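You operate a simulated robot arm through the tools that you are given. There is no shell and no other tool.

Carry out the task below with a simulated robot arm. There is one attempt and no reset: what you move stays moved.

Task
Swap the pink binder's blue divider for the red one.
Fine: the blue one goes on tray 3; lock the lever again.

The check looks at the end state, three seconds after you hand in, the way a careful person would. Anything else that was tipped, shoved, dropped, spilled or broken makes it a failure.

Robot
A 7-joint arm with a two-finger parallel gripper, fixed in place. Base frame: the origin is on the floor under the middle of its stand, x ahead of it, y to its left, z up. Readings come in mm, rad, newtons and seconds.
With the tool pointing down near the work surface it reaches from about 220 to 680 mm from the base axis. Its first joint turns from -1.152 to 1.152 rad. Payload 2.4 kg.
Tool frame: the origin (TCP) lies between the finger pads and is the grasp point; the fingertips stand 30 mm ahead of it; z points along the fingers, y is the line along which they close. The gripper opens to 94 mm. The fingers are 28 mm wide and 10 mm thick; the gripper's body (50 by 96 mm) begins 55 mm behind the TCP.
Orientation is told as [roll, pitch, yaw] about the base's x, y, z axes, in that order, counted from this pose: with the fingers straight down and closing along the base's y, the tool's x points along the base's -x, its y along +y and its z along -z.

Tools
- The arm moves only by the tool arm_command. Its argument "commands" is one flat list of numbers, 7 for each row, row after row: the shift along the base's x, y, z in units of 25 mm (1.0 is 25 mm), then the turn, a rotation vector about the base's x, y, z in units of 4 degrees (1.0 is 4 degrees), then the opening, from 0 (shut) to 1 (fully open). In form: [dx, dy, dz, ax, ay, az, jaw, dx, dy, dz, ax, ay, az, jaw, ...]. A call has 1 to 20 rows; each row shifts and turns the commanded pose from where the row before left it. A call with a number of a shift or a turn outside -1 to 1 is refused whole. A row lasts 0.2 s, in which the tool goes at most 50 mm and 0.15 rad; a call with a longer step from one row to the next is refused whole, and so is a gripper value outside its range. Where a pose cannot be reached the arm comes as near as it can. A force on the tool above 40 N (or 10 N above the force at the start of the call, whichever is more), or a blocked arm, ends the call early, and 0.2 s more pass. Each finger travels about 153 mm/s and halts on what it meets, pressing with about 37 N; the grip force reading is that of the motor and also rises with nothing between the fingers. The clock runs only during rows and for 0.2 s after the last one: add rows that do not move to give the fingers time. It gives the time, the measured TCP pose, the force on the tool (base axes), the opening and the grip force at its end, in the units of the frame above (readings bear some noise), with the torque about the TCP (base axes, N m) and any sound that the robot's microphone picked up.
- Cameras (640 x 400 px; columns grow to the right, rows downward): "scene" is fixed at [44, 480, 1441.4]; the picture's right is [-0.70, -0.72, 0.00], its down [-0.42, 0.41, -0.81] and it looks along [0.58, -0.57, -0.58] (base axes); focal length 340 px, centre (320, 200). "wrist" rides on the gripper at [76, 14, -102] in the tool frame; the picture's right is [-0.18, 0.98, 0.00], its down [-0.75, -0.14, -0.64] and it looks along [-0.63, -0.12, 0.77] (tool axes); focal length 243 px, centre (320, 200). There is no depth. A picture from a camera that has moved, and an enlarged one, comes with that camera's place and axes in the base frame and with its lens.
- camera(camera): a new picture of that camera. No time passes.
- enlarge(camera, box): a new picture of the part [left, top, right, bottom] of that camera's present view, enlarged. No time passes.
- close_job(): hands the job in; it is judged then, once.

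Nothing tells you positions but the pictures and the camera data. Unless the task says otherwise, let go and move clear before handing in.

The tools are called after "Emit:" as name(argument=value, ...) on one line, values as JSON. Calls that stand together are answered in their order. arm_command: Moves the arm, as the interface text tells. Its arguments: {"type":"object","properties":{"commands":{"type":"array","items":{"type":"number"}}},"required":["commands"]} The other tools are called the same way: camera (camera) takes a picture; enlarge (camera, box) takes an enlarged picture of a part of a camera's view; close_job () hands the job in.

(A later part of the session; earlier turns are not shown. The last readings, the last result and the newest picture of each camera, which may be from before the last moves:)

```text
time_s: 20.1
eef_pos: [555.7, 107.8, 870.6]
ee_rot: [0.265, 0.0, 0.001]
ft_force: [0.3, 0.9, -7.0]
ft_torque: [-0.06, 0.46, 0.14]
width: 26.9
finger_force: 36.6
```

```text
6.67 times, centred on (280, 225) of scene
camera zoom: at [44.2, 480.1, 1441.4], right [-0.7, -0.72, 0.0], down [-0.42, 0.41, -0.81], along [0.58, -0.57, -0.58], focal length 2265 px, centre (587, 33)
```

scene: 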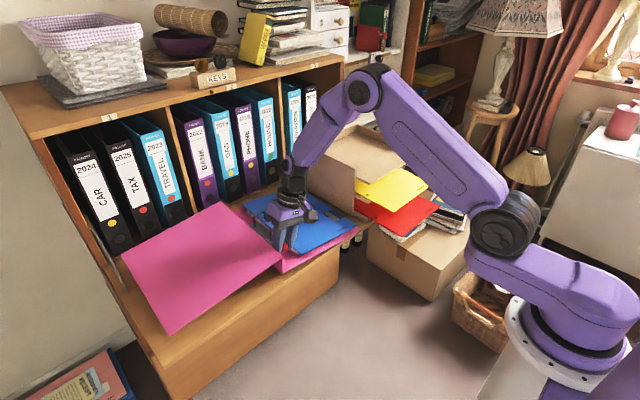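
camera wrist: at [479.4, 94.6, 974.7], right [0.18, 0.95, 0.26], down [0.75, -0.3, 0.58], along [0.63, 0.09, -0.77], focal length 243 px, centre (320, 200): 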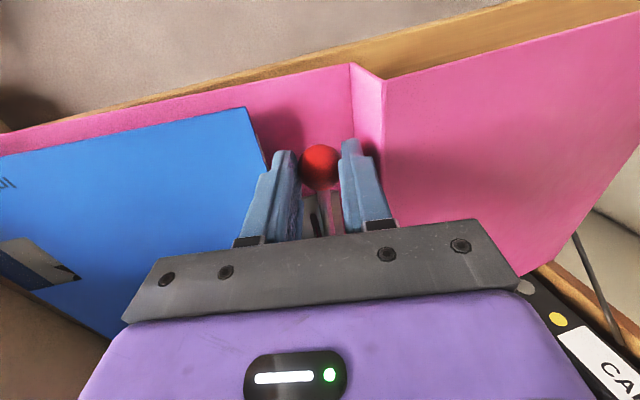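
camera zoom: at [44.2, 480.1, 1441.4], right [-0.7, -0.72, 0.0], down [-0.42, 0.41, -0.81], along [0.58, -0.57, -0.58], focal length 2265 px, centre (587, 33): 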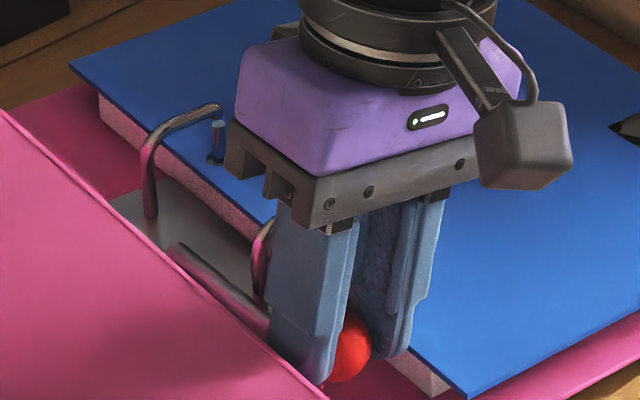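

The lever holds against the binder's weight, so lifting only tips the light binder. I'll set it back down the way it came, let go, and then use the jaws to spread between cover and lever instead, so the force stays internal.

Emit:
arm_command(commands=[-0.074, 0, -0.176, 0, 0, 0, 0.1, -0.074, 0, -0.176, 0, 0, 0, 0.1, -0.058, 0, -0.182, 0, 0, 0, 0.1, -0.058, 0, -0.182, 0, 0, 0, 0.1, -0.044, 0, -0.204, 0, 0, 0, 0.1, -0.044, 0, -0.204, 0, 0, 0, 0.1, 0, 0, 0, 0, 0, 0, 0.1])

Emit:
enlarge(camera="scene", box=[240, 200, 320, 270])

```text
time_s: 21.7
eef_pos: [547.3, 107.5, 844.4]
ee_rot: [0.265, -0.004, 0.003]
ft_force: [-3.0, 7.0, 23.5]
ft_torque: [0.41, -0.4, -0.12]
width: 27.0
finger_force: 36.7
```

```text
5.71 times, centred on (280, 235) of scene
camera zoom: at [43.5, 480.1, 1441.4], right [-0.7, -0.72, 0.0], down [-0.42, 0.41, -0.81], along [0.58, -0.57, -0.58], focal length 1941 px, centre (549, 0)
```

zoom: 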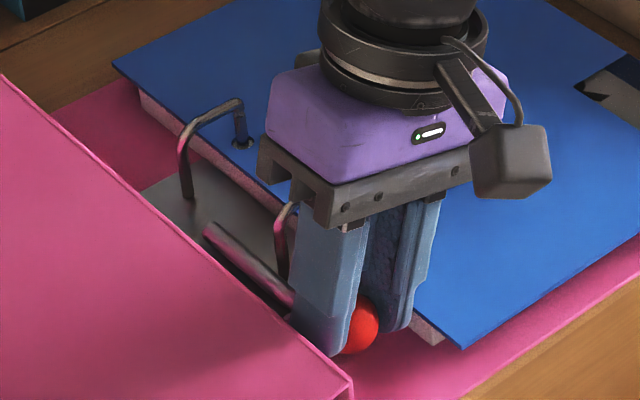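

Emit:
enlarge(camera="scene", box=[258, 208, 288, 238])

Emit:
arm_command(commands=[0, 0, 0, 0, 0, 0, 0.335, 0, 0, 0, 0, 0, 0, 0.335])

Emit:
enlarge(camera="scene", box=[240, 200, 320, 270])

Emit:
camera(camera="wrist")

```text
13.33 times, centred on (273, 223) of scene
camera zoom: at [43.5, 480.1, 1441.4], right [-0.7, -0.72, 0.0], down [-0.42, 0.41, -0.81], along [0.58, -0.57, -0.58], focal length 4530 px, centre (947, -107)
```

zoom: 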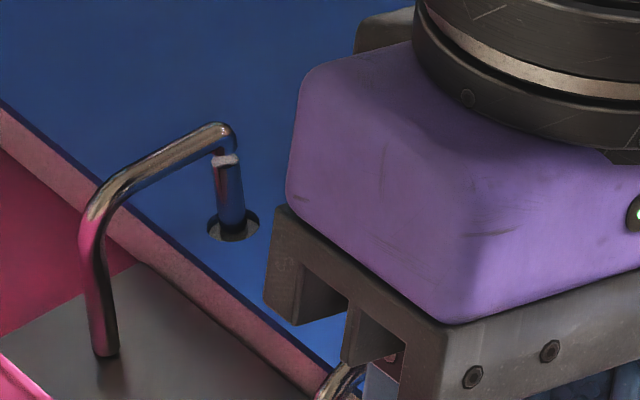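

```text
time_s: 22.3
eef_pos: [546.6, 105.0, 842.7]
ee_rot: [0.262, 0.001, 0.0]
ft_force: [-0.9, 1.0, -0.1]
ft_torque: [-0.02, -0.01, 0.04]
width: 32.1
finger_force: 1.0
```

```text
5.71 times, centred on (280, 235) of scene
camera zoom: at [44.0, 480.0, 1441.4], right [-0.7, -0.72, 0.0], down [-0.42, 0.41, -0.81], along [0.58, -0.57, -0.58], focal length 1941 px, centre (549, 0)
```

zoom: 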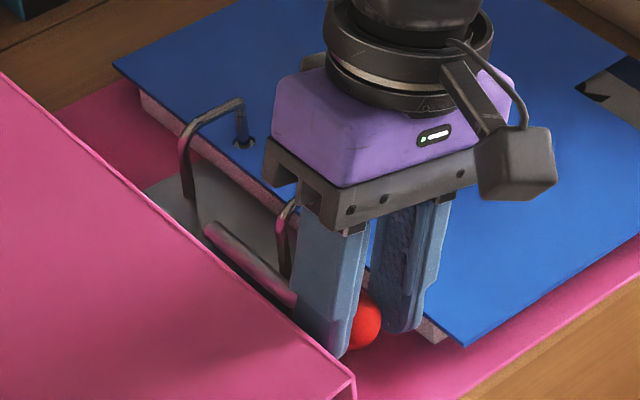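

```text
taken
camera wrist: at [470.1, 92.4, 945.6], right [0.18, 0.95, 0.25], down [0.75, -0.3, 0.58], along [0.63, 0.08, -0.77], focal length 243 px, centre (320, 200)
```

wrist: 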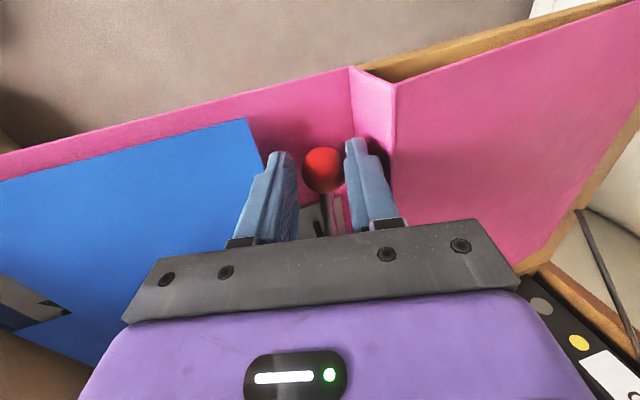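

Emit:
enlarge(camera="scene", box=[258, 208, 288, 238])

Emit:
arm_command(commands=[0, -0.13, 0.48, 0, 0, 0, 0.335, 0, -0.13, 0.48, 0, 0, 0, 0.335, 0, -0.13, 0.48, 0, 0, 0, 0.335, 0, -0.26, 0.96, 0, 0, 0, 0.335, -1, -0.26, 0.96, 0, 0, 0, 0.335, -1, 0, 0.9, 0, 0, 0, 0.335, -1, 0, 0.5, 0, 0, 0, 0.335])

Emit:
camera(camera="wrist")

Emit:
enlarge(camera="scene", box=[240, 200, 320, 270])

```text
13.33 times, centred on (273, 223) of scene
camera zoom: at [44.0, 480.0, 1441.4], right [-0.7, -0.72, 0.0], down [-0.42, 0.41, -0.81], along [0.58, -0.57, -0.58], focal length 4530 px, centre (947, -107)
```

zoom: 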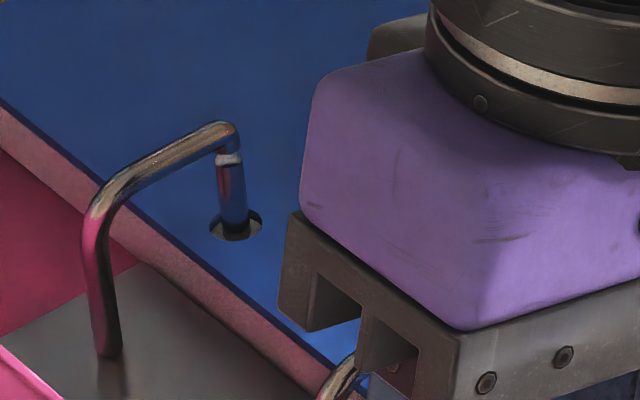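

```text
time_s: 23.9
eef_pos: [472.0, 84.1, 963.6]
ee_rot: [0.263, 0.0, 0.001]
ft_force: [-0.4, -0.6, 1.1]
ft_torque: [0.0, 0.02, -0.01]
width: 31.9
finger_force: 0.1
```

```text
taken
camera wrist: at [395.8, 72.0, 1065.8], right [0.18, 0.95, 0.26], down [0.75, -0.3, 0.58], along [0.63, 0.09, -0.77], focal length 243 px, centre (320, 200)
```

wrist: 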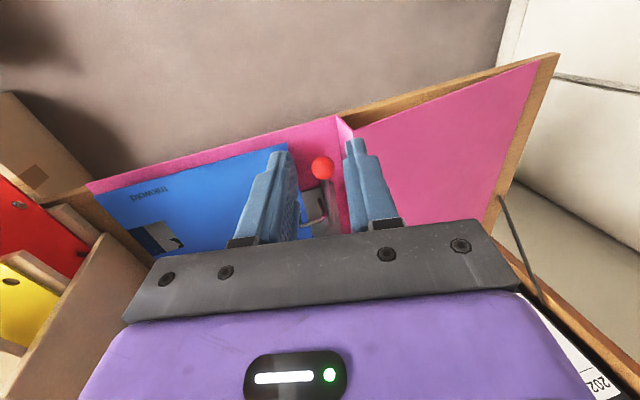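

```text
5.71 times, centred on (280, 235) of scene
camera zoom: at [44.0, 480.0, 1441.4], right [-0.7, -0.72, 0.0], down [-0.42, 0.41, -0.81], along [0.58, -0.57, -0.58], focal length 1941 px, centre (549, 0)
```

zoom: 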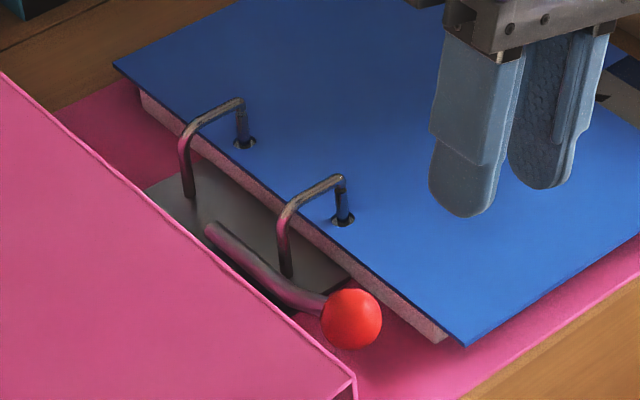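

The binder is back where it was, arches shut. Now I'll turn the tool horizontal (pointing +x, closing vertically) in free space and see how well the arm reaches like that.

Emit:
arm_command(commands=[-0.22, -0.24, 0.36, -0.9425, 0, 0, 0.335, -0.22, -0.24, 0.36, -0.9425, 0, 0, 0.335, -0.22, -0.24, 0.36, -0.9425, 0, 0, 0.335, -0.22, -0.24, 0.36, -0.9425, 0, 0, 0.335, 0, 0, 0, 0.962, -0.962, -0.962, 0.1, 0, 0, 0, 0.962, -0.962, -0.962, 0.1, 0, 0, 0, 0.962, -0.962, -0.962, 0.1, 0, 0, 0, 0.962, -0.962, -0.962, 0.1, 0, 0, 0, 0.962, -0.962, -0.962, 0.1, 0, 0, 0, 0.962, -0.962, -0.962, 0.1, 0, 0, 0, 0.962, -0.962, -0.962, 0.1, 0, 0, 0, 0.962, -0.962, -0.962, 0.1, 0, 0, 0, 0.962, -0.962, -0.962, 0.1])

Emit:
camera(camera="scene")

```text
time_s: 26.7
eef_pos: [453.8, 57.2, 1000.5]
ee_rot: [0.785, -0.336, -0.781]
ft_force: [-0.2, 0.0, 0.1]
ft_torque: [-0.02, 0.03, 0.0]
width: 9.1
finger_force: 0.1
out of reach, approached as far as the arm can: row 13
```

```text
taken
```

scene: 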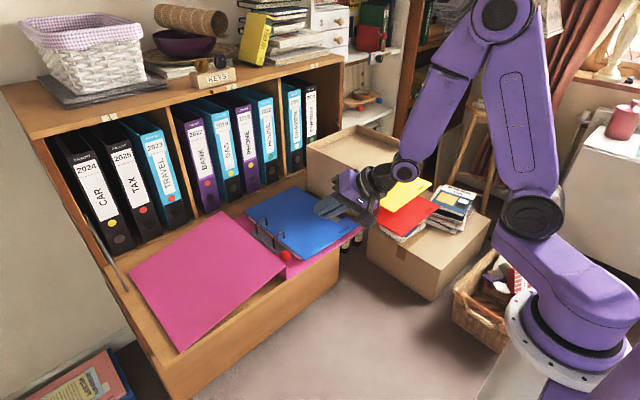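

Emit:
arm_command(commands=[0, 0, -0.3, 0.962, -0.962, -0.962, 0.1, 0, 0, -0.3, 0.962, -0.962, -0.962, 0.1, 0, 0, -0.3, 0.962, -0.962, -0.962, 0.1, 0, 0, -0.3, 0.962, -0.962, -0.962, 0.1])

Emit:
camera(camera="scene")

```text
time_s: 27.7
eef_pos: [506.8, 35.1, 968.3]
ee_rot: [1.177, -0.265, -1.177]
ft_force: [0.4, -0.1, -0.4]
ft_torque: [-0.02, 0.04, -0.02]
width: 9.6
finger_force: 0.1
out of reach, approached as far as the arm can: row 1, 2, 3, 4
```

```text
taken
```

scene: 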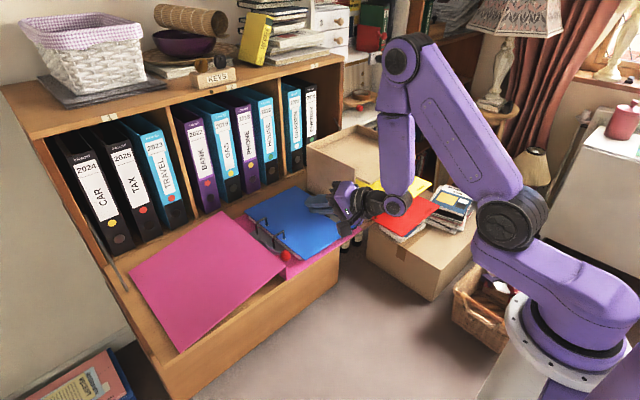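

Emit:
arm_command(commands=[0.4, 0.3, -0.5, 0.862, -0.862, -0.862, 0.1, 0.4, 0.3, -0.5, 0.862, -0.862, -0.862, 0.1, 0.4, 0.3, -0.5, 0.862, -0.862, -0.862, 0.1, 0.4, 0.3, -0.5, 0.862, -0.862, -0.862, 0.1, 0, 0, -0.5, 0.9, -0.9, -0.9, 0.1])

Emit:
camera(camera="scene")

Emit:
camera(camera="wrist")

```text
time_s: 28.9
eef_pos: [519.6, 53.6, 912.4]
ee_rot: [1.537, -0.029, -1.535]
ft_force: [0.5, 0.8, 0.3]
ft_torque: [0.01, 0.01, -0.04]
width: 9.4
finger_force: 0.0
out of reach, approached as far as the arm can: row 5
```

```text
taken
```

scene: 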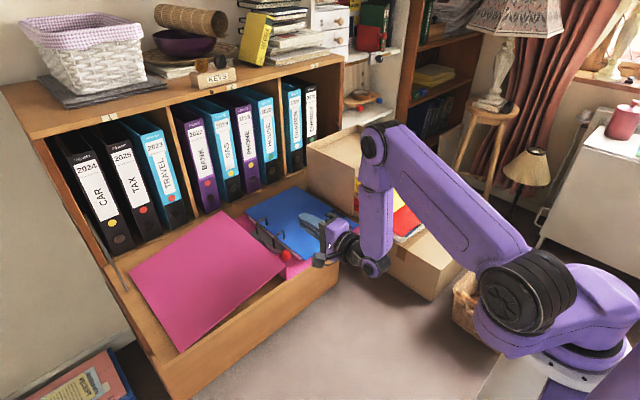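

```text
taken
camera wrist: at [414.6, 125.8, 928.4], right [0.04, -0.15, 0.99], down [-0.62, -0.78, -0.1], along [0.79, -0.61, -0.12], focal length 243 px, centre (320, 200)
```

wrist: 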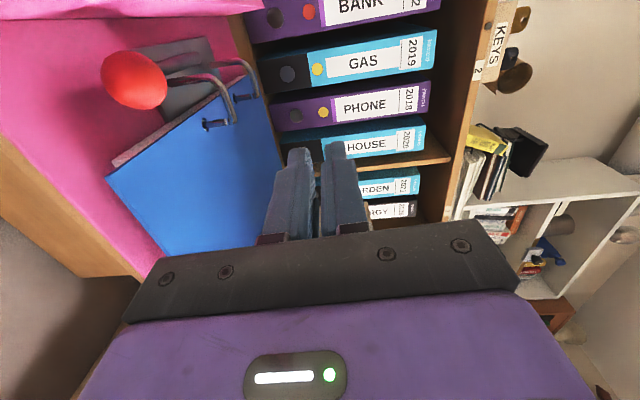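

The tool is nearly horizontal and the pose is reachable. Next I'll finish the turn and bring it down in front of the lever knob at y≈111, fingers closed.

Emit:
arm_command(commands=[-0.197, 0.459, -0.4, 0.25, -0.25, -0.25, 0.0, -0.197, 0.459, -0.4, 0.24, -0.24, -0.24, 0.0, -0.197, 0.459, -0.6, 0, 0, 0, 0.0, -0.197, 0.459, -0.6, 0, 0, 0, 0.0, -0.197, 0.459, -0.6, 0, 0, 0, 0.0, 0, 0, -0.4, 0, 0, 0, 0.0, 0, 0, 0, 0, 0, 0, 0])

Emit:
camera(camera="scene")

Emit:
camera(camera="wrist")

```text
time_s: 30.5
eef_pos: [479.0, 60.4, 836.9]
ee_rot: [1.574, 0.001, -1.57]
ft_force: [-0.9, -0.1, 0.2]
ft_torque: [-0.06, 0.05, 0.0]
width: 0.0
finger_force: 32.7
out of reach, approached as far as the arm can: row 1, 2, 3, 4, 5
```

```text
taken
```

scene: 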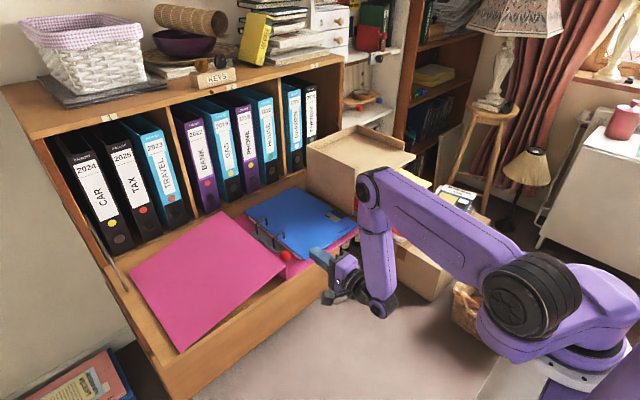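

```text
taken
camera wrist: at [375.5, 136.3, 851.9], right [0.0, -0.19, 0.98], down [-0.64, -0.75, -0.14], along [0.77, -0.63, -0.12], focal length 243 px, centre (320, 200)
```

wrist: 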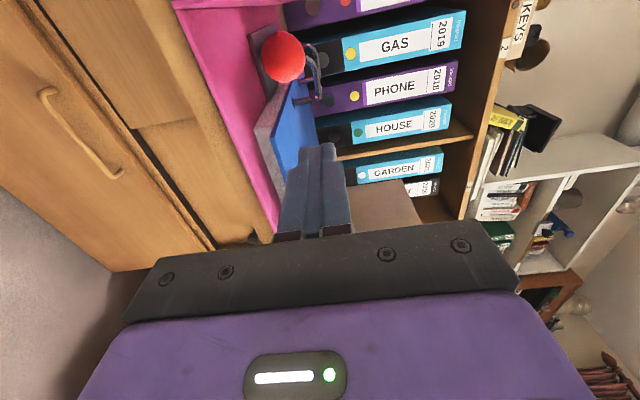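

Emit:
arm_command(commands=[0, 0.4, 0, 0, 0, 0, 0.0, 0, 0.4, 0, 0, 0, 0, 0.0, 0, 0.4, 0, 0, 0, 0, 0.0, 0, 0.4, 0, 0, 0, 0, 0.0, 0, 0.4, 0, 0, 0, 0, 0.0, 0, 0, 0, 0, 0, 0, 0])

Emit:
camera(camera="wrist")

Emit:
enlarge(camera="scene", box=[240, 200, 400, 320])

```text
time_s: 31.9
eef_pos: [462.7, 66.6, 838.6]
ee_rot: [1.573, 0.002, -1.566]
ft_force: [0.1, 0.4, 0.7]
ft_torque: [-0.01, -0.01, -0.02]
width: 0.0
finger_force: 33.3
out of reach, approached as far as the arm can: row 1, 2, 3, 4, 5
```

```text
taken
camera wrist: at [359.4, 142.5, 853.0], right [0.0, -0.19, 0.98], down [-0.64, -0.76, -0.14], along [0.77, -0.63, -0.12], focal length 243 px, centre (320, 200)
```

wrist: 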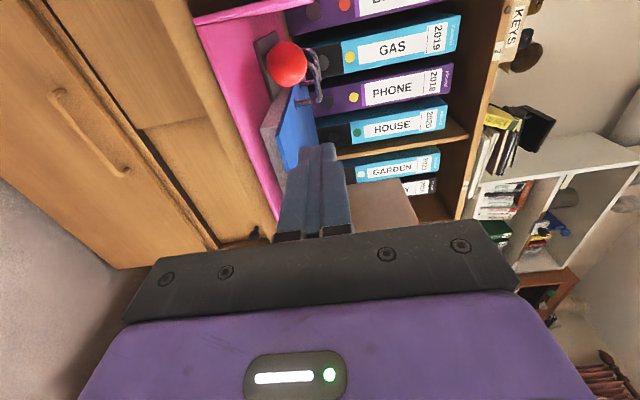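

```text
3.33 times, centred on (320, 260) of scene
camera zoom: at [44.0, 480.0, 1441.4], right [-0.7, -0.72, 0.0], down [-0.42, 0.41, -0.81], along [0.58, -0.57, -0.58], focal length 1132 px, centre (320, 0)
```

zoom: 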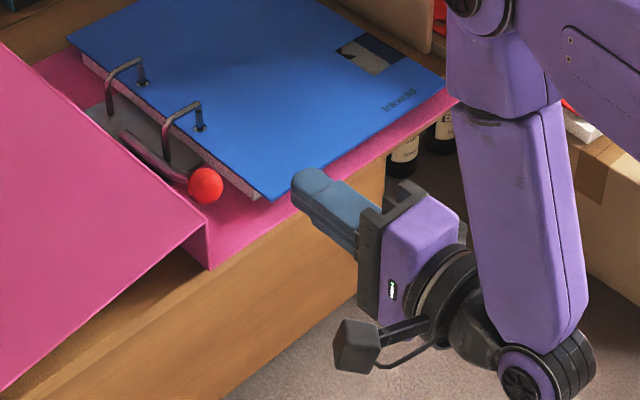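

Emit:
arm_command(commands=[0, 0, 0, 0, 0, 0.8, 0.0, 0, 0, 0, 0, 0, 0.8, 0.0, 0, 0, 0, 0, 0, 0.8, 0.0, 0, 0.4, 0, 0, 0, 0.6, 0.0, 0, 0.4, 0, 0, 0, 0.6, 0.0, 0, 0.4, 0, 0, 0, 0, 0.0, 0, 0.4, 0, 0, 0, 0, 0, 0, 0, 0, 0, 0, 0, 0])

Emit:
enlarge(camera="scene", box=[240, 200, 400, 320])

```text
time_s: 33.7
eef_pos: [463.1, 105.6, 838.7]
ee_rot: [1.573, 0.0, -1.322]
ft_force: [-0.5, 0.0, -0.3]
ft_torque: [-0.03, -0.01, 0.02]
width: 0.0
finger_force: 32.9
```

```text
3.33 times, centred on (320, 260) of scene
camera zoom: at [44.0, 480.0, 1441.4], right [-0.7, -0.72, 0.0], down [-0.42, 0.41, -0.81], along [0.58, -0.57, -0.58], focal length 1132 px, centre (320, 0)
```

zoom: 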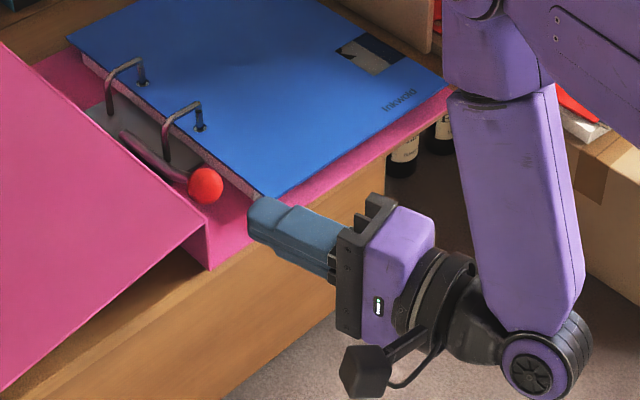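

With the tool yawed about 14° outward the pose at the lever is reachable. I'll pitch the fingers about 27° down, closed, so their tips can slide under the front of the knob.

Emit:
arm_command(commands=[0.059, -0.075, -0.05, -0.239, 0.934, 0, 0, 0.059, -0.075, -0.05, -0.239, 0.934, 0, 0, 0.059, -0.075, -0.05, -0.239, 0.934, 0, 0, 0.059, -0.075, -0.05, -0.239, 0.934, 0, 0, 0.059, -0.075, -0.05, -0.239, 0.934, 0, 0, 0.059, -0.075, -0.05, -0.239, 0.934, 0, 0, 0.059, -0.075, -0.05, -0.239, 0.934, 0, 0, 0, 0, 0, 0, 0, 0, 0])

Emit:
enlarge(camera="scene", box=[240, 200, 400, 320])

Emit:
camera(camera="wrist")

```text
time_s: 35.5
eef_pos: [474.0, 92.1, 828.4]
ee_rot: [1.101, 0.002, -1.322]
ft_force: [-0.2, -0.5, 0.9]
ft_torque: [0.01, -0.01, 0.01]
width: 0.0
finger_force: 33.4
```

```text
3.33 times, centred on (320, 260) of scene
camera zoom: at [44.0, 480.0, 1441.4], right [-0.7, -0.72, 0.0], down [-0.42, 0.41, -0.81], along [0.58, -0.57, -0.58], focal length 1132 px, centre (320, 0)
```

zoom: 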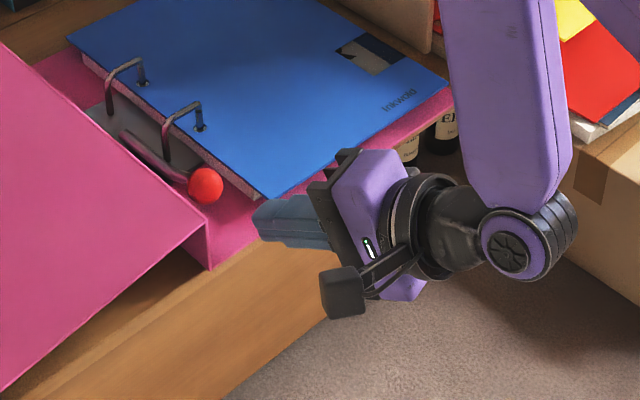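

```text
taken
camera wrist: at [372.6, 144.9, 888.3], right [0.48, -0.07, 0.88], down [-0.43, -0.89, 0.16], along [0.77, -0.46, -0.45], focal length 243 px, centre (320, 200)
```

wrist: 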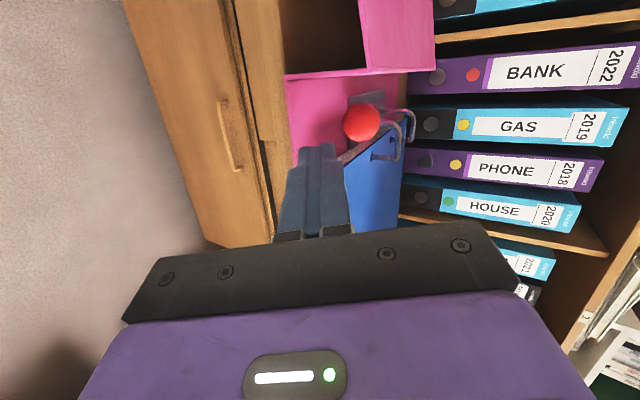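

Emit:
arm_command(commands=[0.29, 0.074, -0.1, 0, 0, 0, 0, 0.29, 0.074, -0.1, 0, 0, 0, 0, 0.29, 0.074, -0.1, 0, 0, 0, 0, 0.29, 0.074, -0.08, 0, 0, 0, 0, 0, 0, 0, 0, 0, 0, 0])

Emit:
enlarge(camera="scene", box=[250, 200, 350, 275])

Emit:
enlarge(camera="wrist", box=[270, 70, 430, 190])

```text
time_s: 36.7
eef_pos: [502.9, 100.1, 820.0]
ee_rot: [1.103, 0.0, -1.323]
ft_force: [-0.1, 0.0, -0.2]
ft_torque: [0.0, 0.01, 0.02]
width: 0.0
finger_force: 32.8
```

```text
5.33 times, centred on (300, 238) of scene
camera zoom: at [44.0, 480.0, 1441.4], right [-0.7, -0.72, 0.0], down [-0.42, 0.41, -0.81], along [0.58, -0.57, -0.58], focal length 1812 px, centre (427, 0)
```

zoom: 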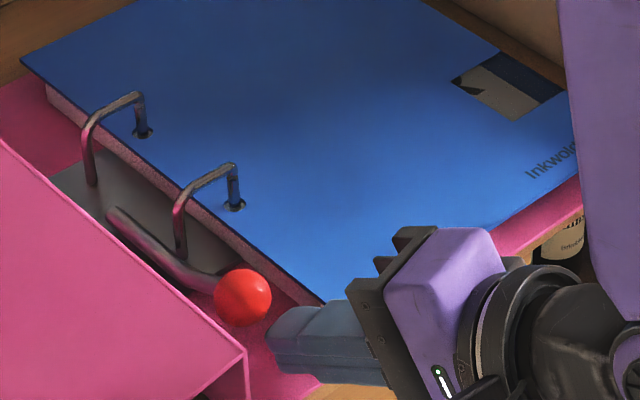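

```text
3.33 times, centred on (350, 130) of wrist
camera zoom: at [401.5, 152.5, 880.1], right [0.48, -0.07, 0.88], down [-0.43, -0.89, 0.16], along [0.77, -0.46, -0.45], focal length 809 px, centre (220, 433)
```

zoom: 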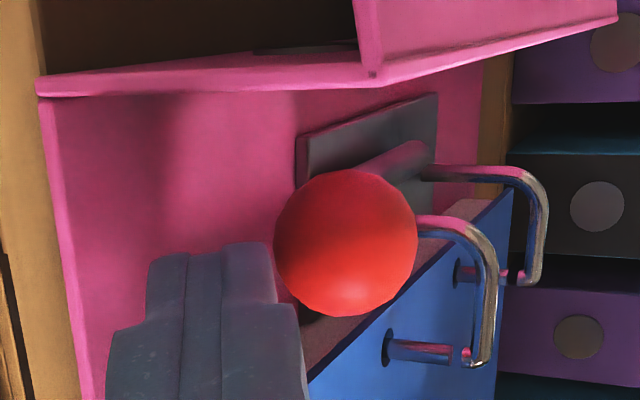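

Emit:
arm_command(commands=[0, 0, -0.07, 0, 0, 0, 0, 0, 0, -0.07, 0, 0, 0, 0, 0.12, 0.03, 0, 0, 0, 0, 0, 0.12, 0.03, 0, 0, 0, 0, 0, 0, 0, 0, 0, 0, 0, 0])

Emit:
enlarge(camera="wrist", box=[270, 70, 430, 190])

```text
time_s: 37.9
eef_pos: [510.3, 100.7, 818.1]
ee_rot: [1.102, 0.003, -1.323]
ft_force: [0.7, 0.6, 0.4]
ft_torque: [-0.02, -0.02, 0.01]
width: 0.1
finger_force: 33.1
```

```text
3.33 times, centred on (350, 130) of wrist
camera zoom: at [408.2, 154.2, 876.9], right [0.48, -0.07, 0.88], down [-0.43, -0.89, 0.16], along [0.77, -0.46, -0.45], focal length 809 px, centre (220, 433)
```

zoom: 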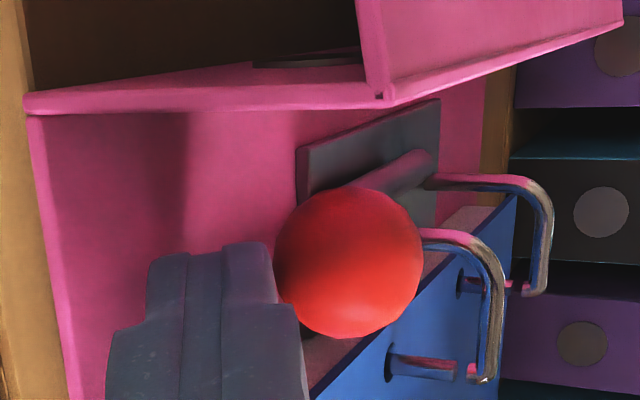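

Emit:
arm_command(commands=[0.1, 0.035, -0.05, 0, 0, 0, 0, 0.1, 0.035, -0.03, 0, 0, 0, 0, 0, 0, 0, 0, 0, 0, 0])

Emit:
enlarge(camera="wrist", box=[270, 70, 430, 190])

Emit:
enlarge(camera="scene", box=[250, 200, 350, 275])

```text
time_s: 38.7
eef_pos: [514.8, 104.4, 815.1]
ee_rot: [1.102, 0.001, -1.321]
ft_force: [-5.1, -1.9, 6.1]
ft_torque: [-0.09, -0.06, -0.04]
width: 0.0
finger_force: 33.0
```

```text
3.33 times, centred on (350, 130) of wrist
camera zoom: at [413.3, 155.9, 874.4], right [0.48, -0.07, 0.88], down [-0.43, -0.89, 0.16], along [0.77, -0.46, -0.45], focal length 809 px, centre (220, 433)
```

zoom: 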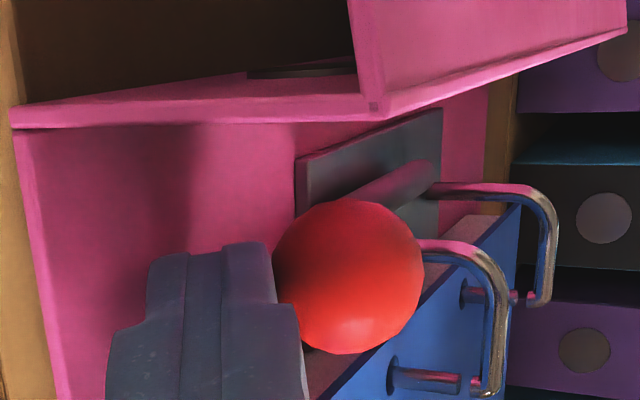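

```text
5.33 times, centred on (300, 238) of scene
camera zoom: at [43.8, 480.0, 1441.5], right [-0.7, -0.72, 0.0], down [-0.42, 0.41, -0.81], along [0.58, -0.56, -0.58], focal length 1812 px, centre (427, 0)
```

zoom: 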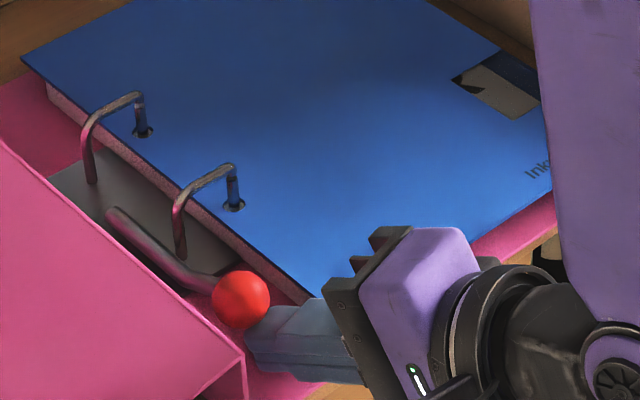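

In light contact with the cover and the knob. Now I'll spread the jaws in small steps and raise the tool in step with them.

Emit:
arm_command(commands=[0.053, 0.014, 0.107, 0, 0, 0, 0.064, 0.053, 0.014, 0.107, 0, 0, 0, 0.128, 0, 0, 0, 0, 0, 0, 0.128])

Emit:
enlarge(camera="wrist", box=[270, 70, 430, 190])

Emit:
enlarge(camera="scene", box=[230, 200, 350, 290])

```text
time_s: 39.5
eef_pos: [516.6, 103.2, 819.3]
ee_rot: [1.101, 0.002, -1.323]
ft_force: [0.1, -2.1, 4.6]
ft_torque: [-0.07, -0.16, -0.06]
width: 7.8
finger_force: 0.0
```

```text
3.33 times, centred on (350, 130) of wrist
camera zoom: at [415.6, 156.7, 879.4], right [0.48, -0.07, 0.88], down [-0.43, -0.89, 0.16], along [0.77, -0.46, -0.45], focal length 809 px, centre (220, 433)
```

zoom: 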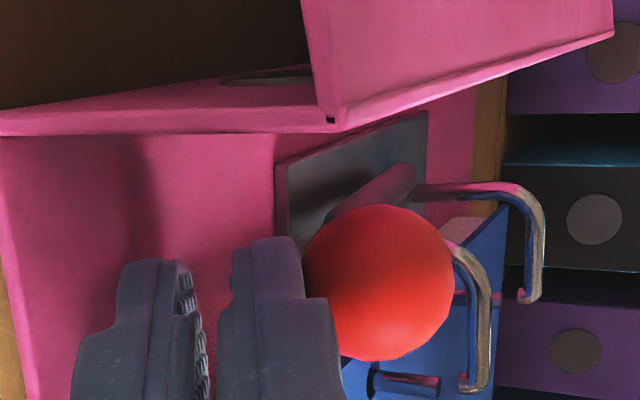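

```text
4.44 times, centred on (290, 245) of scene
camera zoom: at [43.9, 479.9, 1441.5], right [-0.7, -0.72, 0.0], down [-0.42, 0.41, -0.81], along [0.58, -0.56, -0.58], focal length 1510 px, centre (453, 0)
```

zoom: 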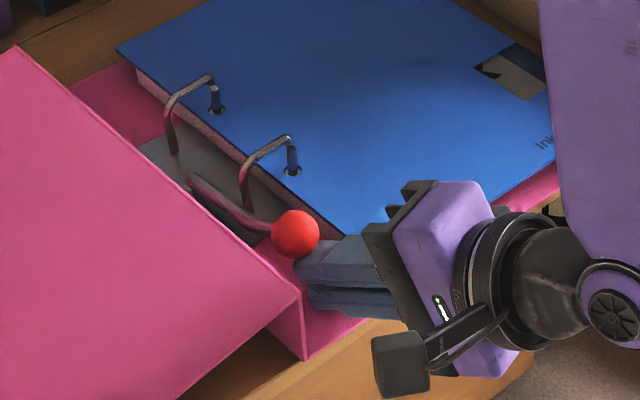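

It's working: the knob rose about 10 mm relative to the binder and the binder stayed down. I'll keep spreading.

Emit:
arm_command(commands=[0.053, 0.005, 0.107, 0, 0, 0, 0.19, 0.053, 0.005, 0.107, 0, 0, 0, 0.25, 0.053, 0.005, 0.107, 0, 0, 0, 0.31, 0, 0, 0, 0, 0, 0, 0.31])

Emit:
enlarge(camera="wrist", box=[270, 70, 430, 190])

Emit:
enlarge(camera="scene", box=[230, 200, 350, 290])

```text
time_s: 40.5
eef_pos: [521.5, 105.3, 829.0]
ee_rot: [1.099, 0.002, -1.323]
ft_force: [-0.4, 0.7, 4.6]
ft_torque: [0.07, -0.09, 0.03]
width: 25.9
finger_force: 0.1
```

```text
3.33 times, centred on (350, 130) of wrist
camera zoom: at [419.2, 157.4, 887.9], right [0.48, -0.07, 0.88], down [-0.43, -0.89, 0.16], along [0.77, -0.45, -0.45], focal length 809 px, centre (220, 433)
```

zoom: 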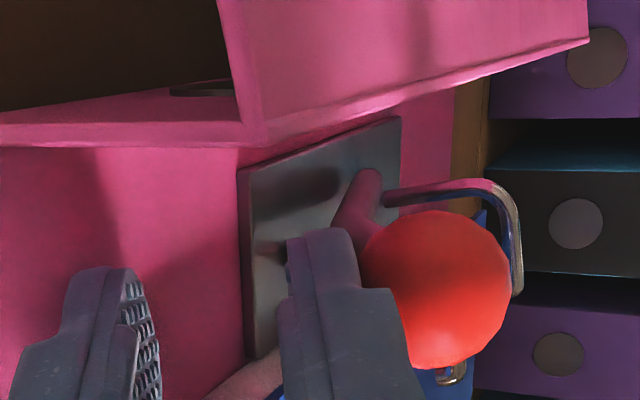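

```text
4.44 times, centred on (290, 245) of scene
camera zoom: at [43.9, 480.0, 1441.4], right [-0.7, -0.72, 0.0], down [-0.42, 0.41, -0.81], along [0.58, -0.57, -0.58], focal length 1510 px, centre (453, 0)
```

zoom: 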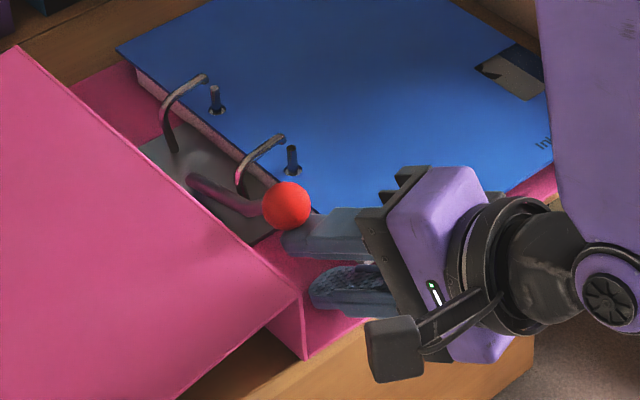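

Emit:
arm_command(commands=[0.12, 0.015, 0.107, 0, 0, 0, 0.37, 0.12, 0.015, 0.107, 0, 0, 0, 0.43, 0.12, 0.015, 0.107, 0, 0, 0, 0.49, 0.12, 0.015, 0.107, 0, 0, 0, 0.55, 0, 0, 0, 0, 0, 0, 0.55])

Emit:
enlarge(camera="wrist", box=[270, 70, 430, 190])

Emit:
enlarge(camera="scene", box=[230, 200, 350, 290])

```text
time_s: 41.7
eef_pos: [533.3, 106.3, 839.7]
ee_rot: [1.099, 0.0, -1.323]
ft_force: [-3.8, 1.2, 3.7]
ft_torque: [0.09, 0.17, 0.02]
width: 50.1
finger_force: 0.1
```

```text
3.33 times, centred on (350, 130) of wrist
camera zoom: at [431.7, 158.1, 898.7], right [0.48, -0.07, 0.88], down [-0.43, -0.89, 0.16], along [0.77, -0.46, -0.45], focal length 809 px, centre (220, 433)
```

zoom: 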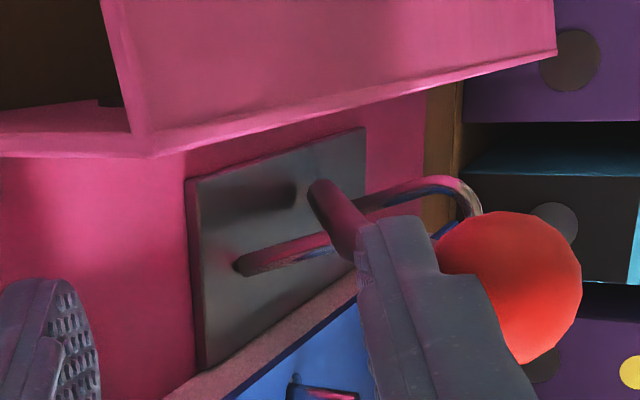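

```text
4.44 times, centred on (290, 245) of scene
camera zoom: at [43.8, 480.0, 1441.4], right [-0.7, -0.72, 0.0], down [-0.42, 0.41, -0.81], along [0.58, -0.57, -0.58], focal length 1510 px, centre (453, 0)
```

zoom: 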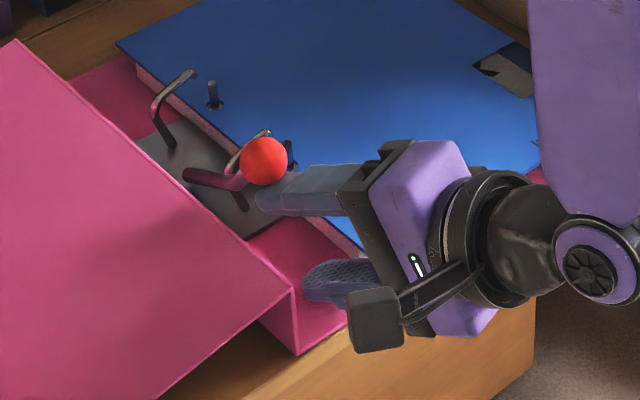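

Emit:
arm_command(commands=[0.187, 0.012, 0.12, 0, 0, 0, 0.616, 0.187, 0.012, 0.12, 0, 0, 0, 0.682, 0.187, 0.012, 0.12, 0, 0, 0, 0.748, 0, 0, 0, 0, 0, 0, 0.748])

Emit:
enlarge(camera="wrist", box=[270, 60, 470, 190])

Emit:
enlarge(camera="scene", box=[230, 200, 350, 290])

```text
time_s: 42.7
eef_pos: [547.3, 106.2, 847.8]
ee_rot: [1.102, 0.002, -1.321]
ft_force: [-4.1, 0.0, 3.2]
ft_torque: [0.05, 0.22, -0.01]
width: 69.1
finger_force: 0.0
```

```text
3.08 times, centred on (370, 125) of wrist
camera zoom: at [445.3, 158.9, 907.1], right [0.48, -0.07, 0.88], down [-0.43, -0.89, 0.16], along [0.77, -0.46, -0.45], focal length 746 px, centre (166, 431)
```

zoom: 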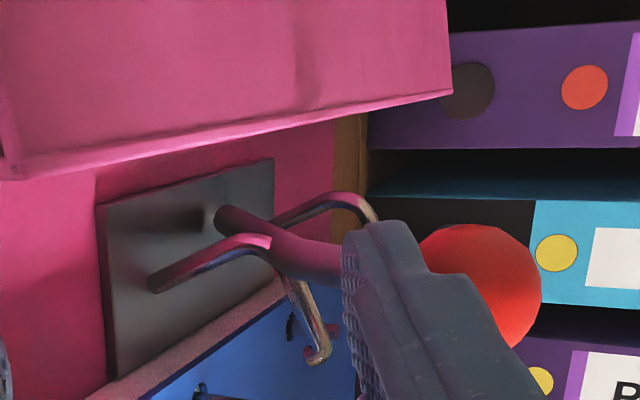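

```text
4.44 times, centred on (290, 245) of scene
camera zoom: at [43.9, 480.0, 1441.4], right [-0.7, -0.72, 0.0], down [-0.42, 0.41, -0.81], along [0.58, -0.57, -0.58], focal length 1510 px, centre (453, 0)
```

zoom: 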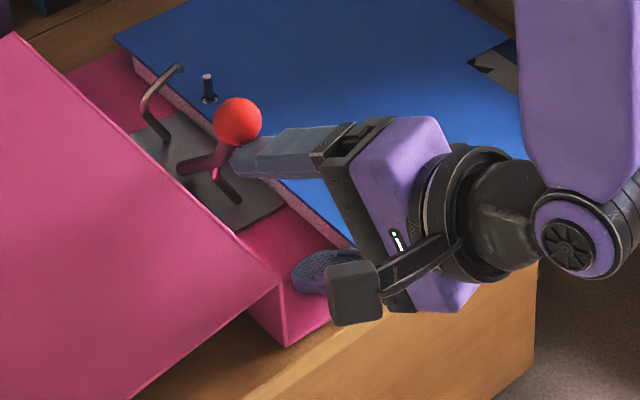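

The lever is past mid-way and the arches are well apart. Now to check whether they clear the sheet's edge.

Emit:
enlarge(camera="scene", box=[250, 205, 310, 250])

Emit:
enlarge(camera="wrist", box=[290, 100, 390, 190])

```text
8.89 times, centred on (280, 228) of scene
camera zoom: at [43.9, 480.0, 1441.4], right [-0.7, -0.72, 0.0], down [-0.42, 0.41, -0.81], along [0.58, -0.57, -0.58], focal length 3020 px, centre (676, -44)
```

zoom: 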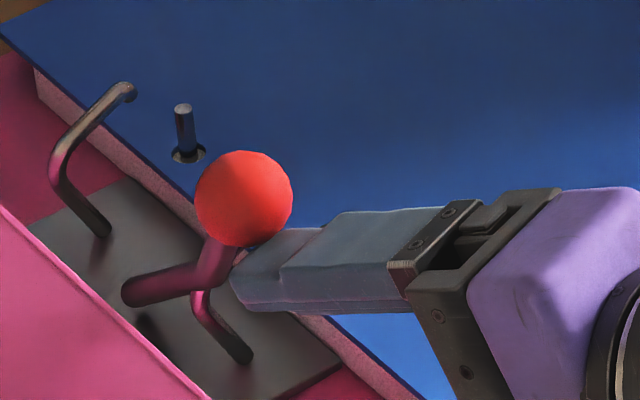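

```text
4.44 times, centred on (340, 145) of wrist
camera zoom: at [445.3, 158.9, 907.1], right [0.48, -0.07, 0.88], down [-0.43, -0.89, 0.16], along [0.77, -0.46, -0.45], focal length 1078 px, centre (231, 444)
```

zoom: 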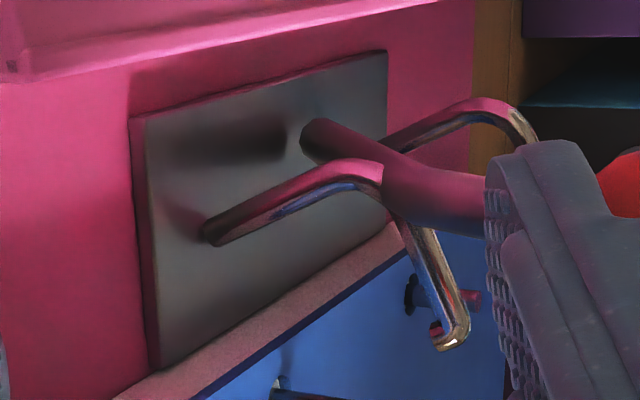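

The arch ends are only just beyond the sheet's edge, so a bit more opening would be safer. I'll ease the lower finger off the cover, reach slightly further under the knob, and then spread again.

Emit:
arm_command(commands=[0.04, 0, 0.1, 0, 0, 0, 0.748, 0.2, 0.04, 0.06, 0, 0, 0, 0.748, 0.2, 0.04, 0.04, 0, 0, 0, 0.748, 0, 0, 0, 0, 0, 0, 0.748])

Emit:
enlarge(camera="scene", box=[230, 195, 350, 285])

```text
time_s: 43.7
eef_pos: [557.5, 107.5, 852.4]
ee_rot: [1.101, 0.002, -1.32]
ft_force: [0.6, 0.2, 0.2]
ft_torque: [0.0, 0.01, -0.01]
width: 70.5
finger_force: 0.1
```

```text
4.44 times, centred on (290, 240) of scene
camera zoom: at [44.0, 480.0, 1441.4], right [-0.7, -0.72, 0.0], down [-0.42, 0.41, -0.81], along [0.58, -0.57, -0.58], focal length 1510 px, centre (453, 22)
```

zoom: 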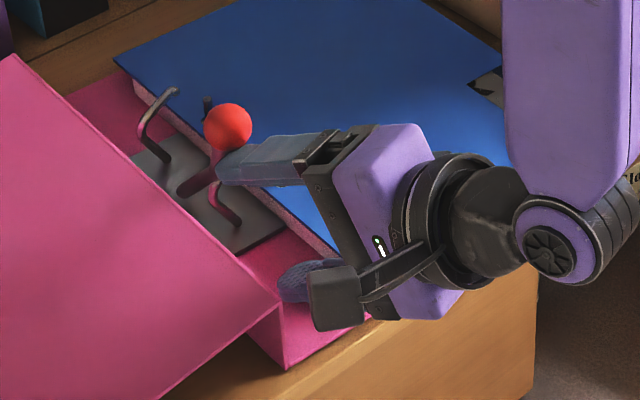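

Emit:
arm_command(commands=[0.1, 0.02, 0.085, 0, 0, 0, 0.8, 0.1, 0.02, 0.085, 0, 0, 0, 0.85, 0.1, 0.02, 0.085, 0, 0, 0, 0.9, 0.1, 0.02, 0.085, 0, 0, 0, 0.95, 0, 0, 0, 0, 0, 0, 0.95])

Emit:
enlarge(camera="scene", box=[230, 195, 350, 285])

Emit:
camera(camera="wrist")

```text
time_s: 44.9
eef_pos: [568.6, 111.7, 859.9]
ee_rot: [1.102, 0.004, -1.323]
ft_force: [0.6, 0.1, 0.5]
ft_torque: [-0.02, -0.05, -0.02]
width: 89.3
finger_force: 0.0
```

```text
4.44 times, centred on (290, 240) of scene
camera zoom: at [44.0, 480.0, 1441.4], right [-0.7, -0.72, 0.0], down [-0.42, 0.41, -0.81], along [0.58, -0.57, -0.58], focal length 1510 px, centre (453, 22)
```

zoom: 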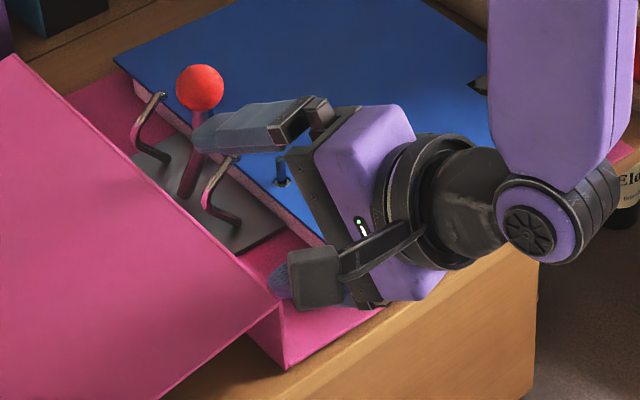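

```text
taken
camera wrist: at [466.7, 163.7, 919.8], right [0.48, -0.07, 0.88], down [-0.43, -0.89, 0.16], along [0.77, -0.46, -0.45], focal length 243 px, centre (320, 200)
```

wrist: 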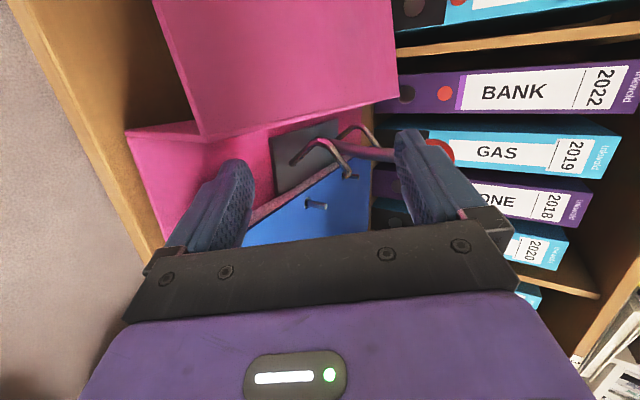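

The lever is upright and holding by itself, with the arches wide open. I'll back the gripper straight out toward the robot.

Emit:
arm_command(commands=[-0.6, -0.15, 0.08, 0, 0, 0, 0.95, -0.95, -0.24, 0.1, 0, 0, 0, 0.95, -0.95, -0.24, 0.2, 0, 0, 0, 0.95, -0.95, -0.24, 0.4, 0, 0, 0, 0.95, -0.8, -0.24, 0.6, 0, 0, 0, 0.95, 0, 0, 0.6, 0, 0, 0, 0.95])

Emit:
camera(camera="scene")

Emit:
enlarge(camera="scene", box=[225, 180, 375, 290])

Emit:
camera(camera="wrist")

```text
time_s: 46.3
eef_pos: [460.1, 83.2, 907.8]
ee_rot: [1.1, 0.001, -1.321]
ft_force: [0.4, 0.3, -0.7]
ft_torque: [0.03, -0.03, -0.01]
width: 89.5
finger_force: 0.1
```

```text
taken
```

scene: 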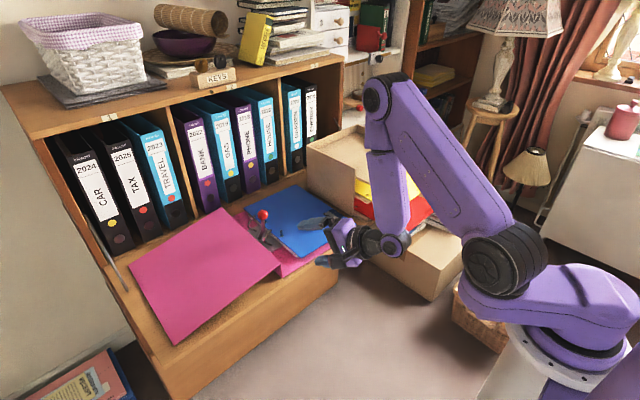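

```text
3.64 times, centred on (300, 235) of scene
camera zoom: at [44.0, 480.0, 1441.4], right [-0.7, -0.72, 0.0], down [-0.42, 0.41, -0.81], along [0.58, -0.57, -0.58], focal length 1236 px, centre (393, 73)
```

zoom: 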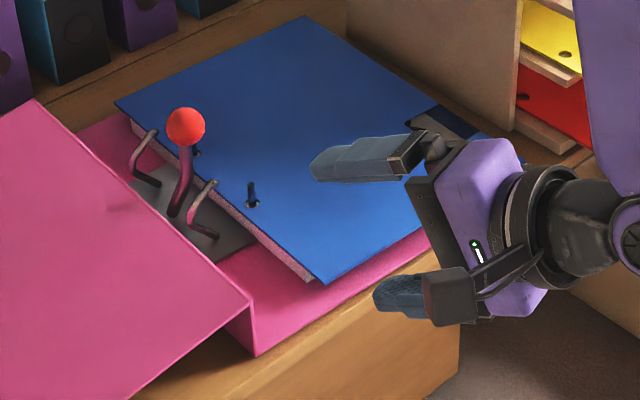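

```text
taken
camera wrist: at [358.6, 136.0, 967.9], right [0.48, -0.07, 0.88], down [-0.43, -0.89, 0.16], along [0.77, -0.46, -0.45], focal length 243 px, centre (320, 200)
```

wrist: 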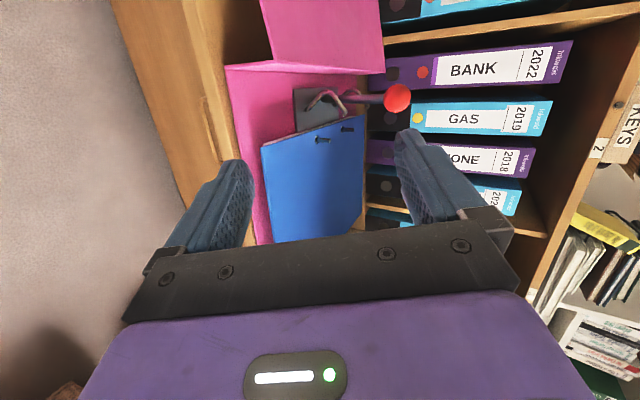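

The arches are wide open. Blue now sits rotated about −3°, its front-edge midpoint near (518, −17), overhanging the pages by about 23 mm. I'll line the tool up horizontally in front of that edge.

Emit:
arm_command(commands=[0.03, -0.3, -0.33, 0.237, -0.931, 0, 0.6, 0.03, -0.3, -0.33, 0.237, -0.931, 0, 0.3, 0.03, -0.3, -0.33, 0.237, -0.931, 0, 0.1, 0.03, -0.3, -0.33, 0.237, -0.931, 0, 0.096, 0.03, -0.3, -0.33, 0.237, -0.931, 0, 0.096, 0.03, -0.3, -0.33, 0.237, -0.931, 0, 0.096, 0.03, -0.3, -0.33, 0.237, -0.931, 0, 0.096, 0, -0.4, -0.2, 0, 0, -0.866, 0.096, 0, -0.4, -0.2, 0, 0, -0.866, 0.096, 0, -0.4, -0.2, 0, 0, -0.866, 0.096, 0, -0.4, 0, 0, 0, -0.866, 0.096, 0, -0.4, 0, 0, 0, -0.866, 0.096, 0, 0, 0, 0, 0, 0, 0.096])

Emit:
camera(camera="wrist")

Emit:
enlarge(camera="scene", box=[225, 180, 425, 310])

```text
time_s: 49.1
eef_pos: [467.2, -19.5, 838.4]
ee_rot: [1.572, 0.001, -1.624]
ft_force: [0.9, -0.2, 0.1]
ft_torque: [0.0, -0.02, 0.02]
width: 9.3
finger_force: 0.0
```

```text
taken
camera wrist: at [368.7, 61.8, 853.2], right [-0.01, -0.18, 0.98], down [-0.68, -0.72, -0.14], along [0.73, -0.67, -0.12], focal length 243 px, centre (320, 200)
```

wrist: 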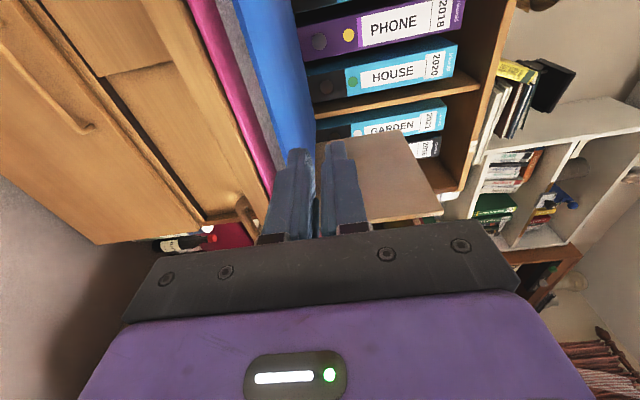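

```text
3.08 times, centred on (325, 245) of scene
camera zoom: at [44.0, 480.0, 1441.4], right [-0.7, -0.72, 0.0], down [-0.42, 0.41, -0.81], along [0.58, -0.57, -0.58], focal length 1045 px, centre (305, 62)
```

zoom: 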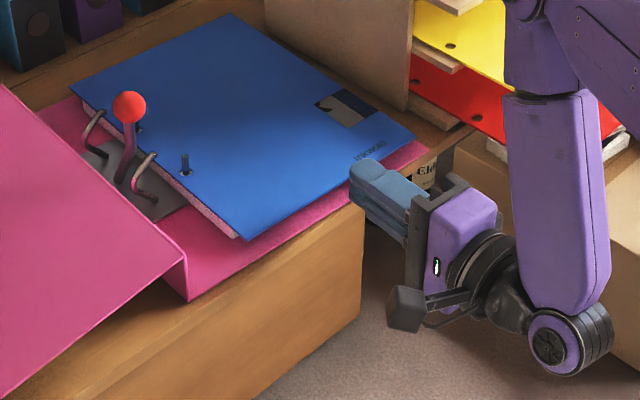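

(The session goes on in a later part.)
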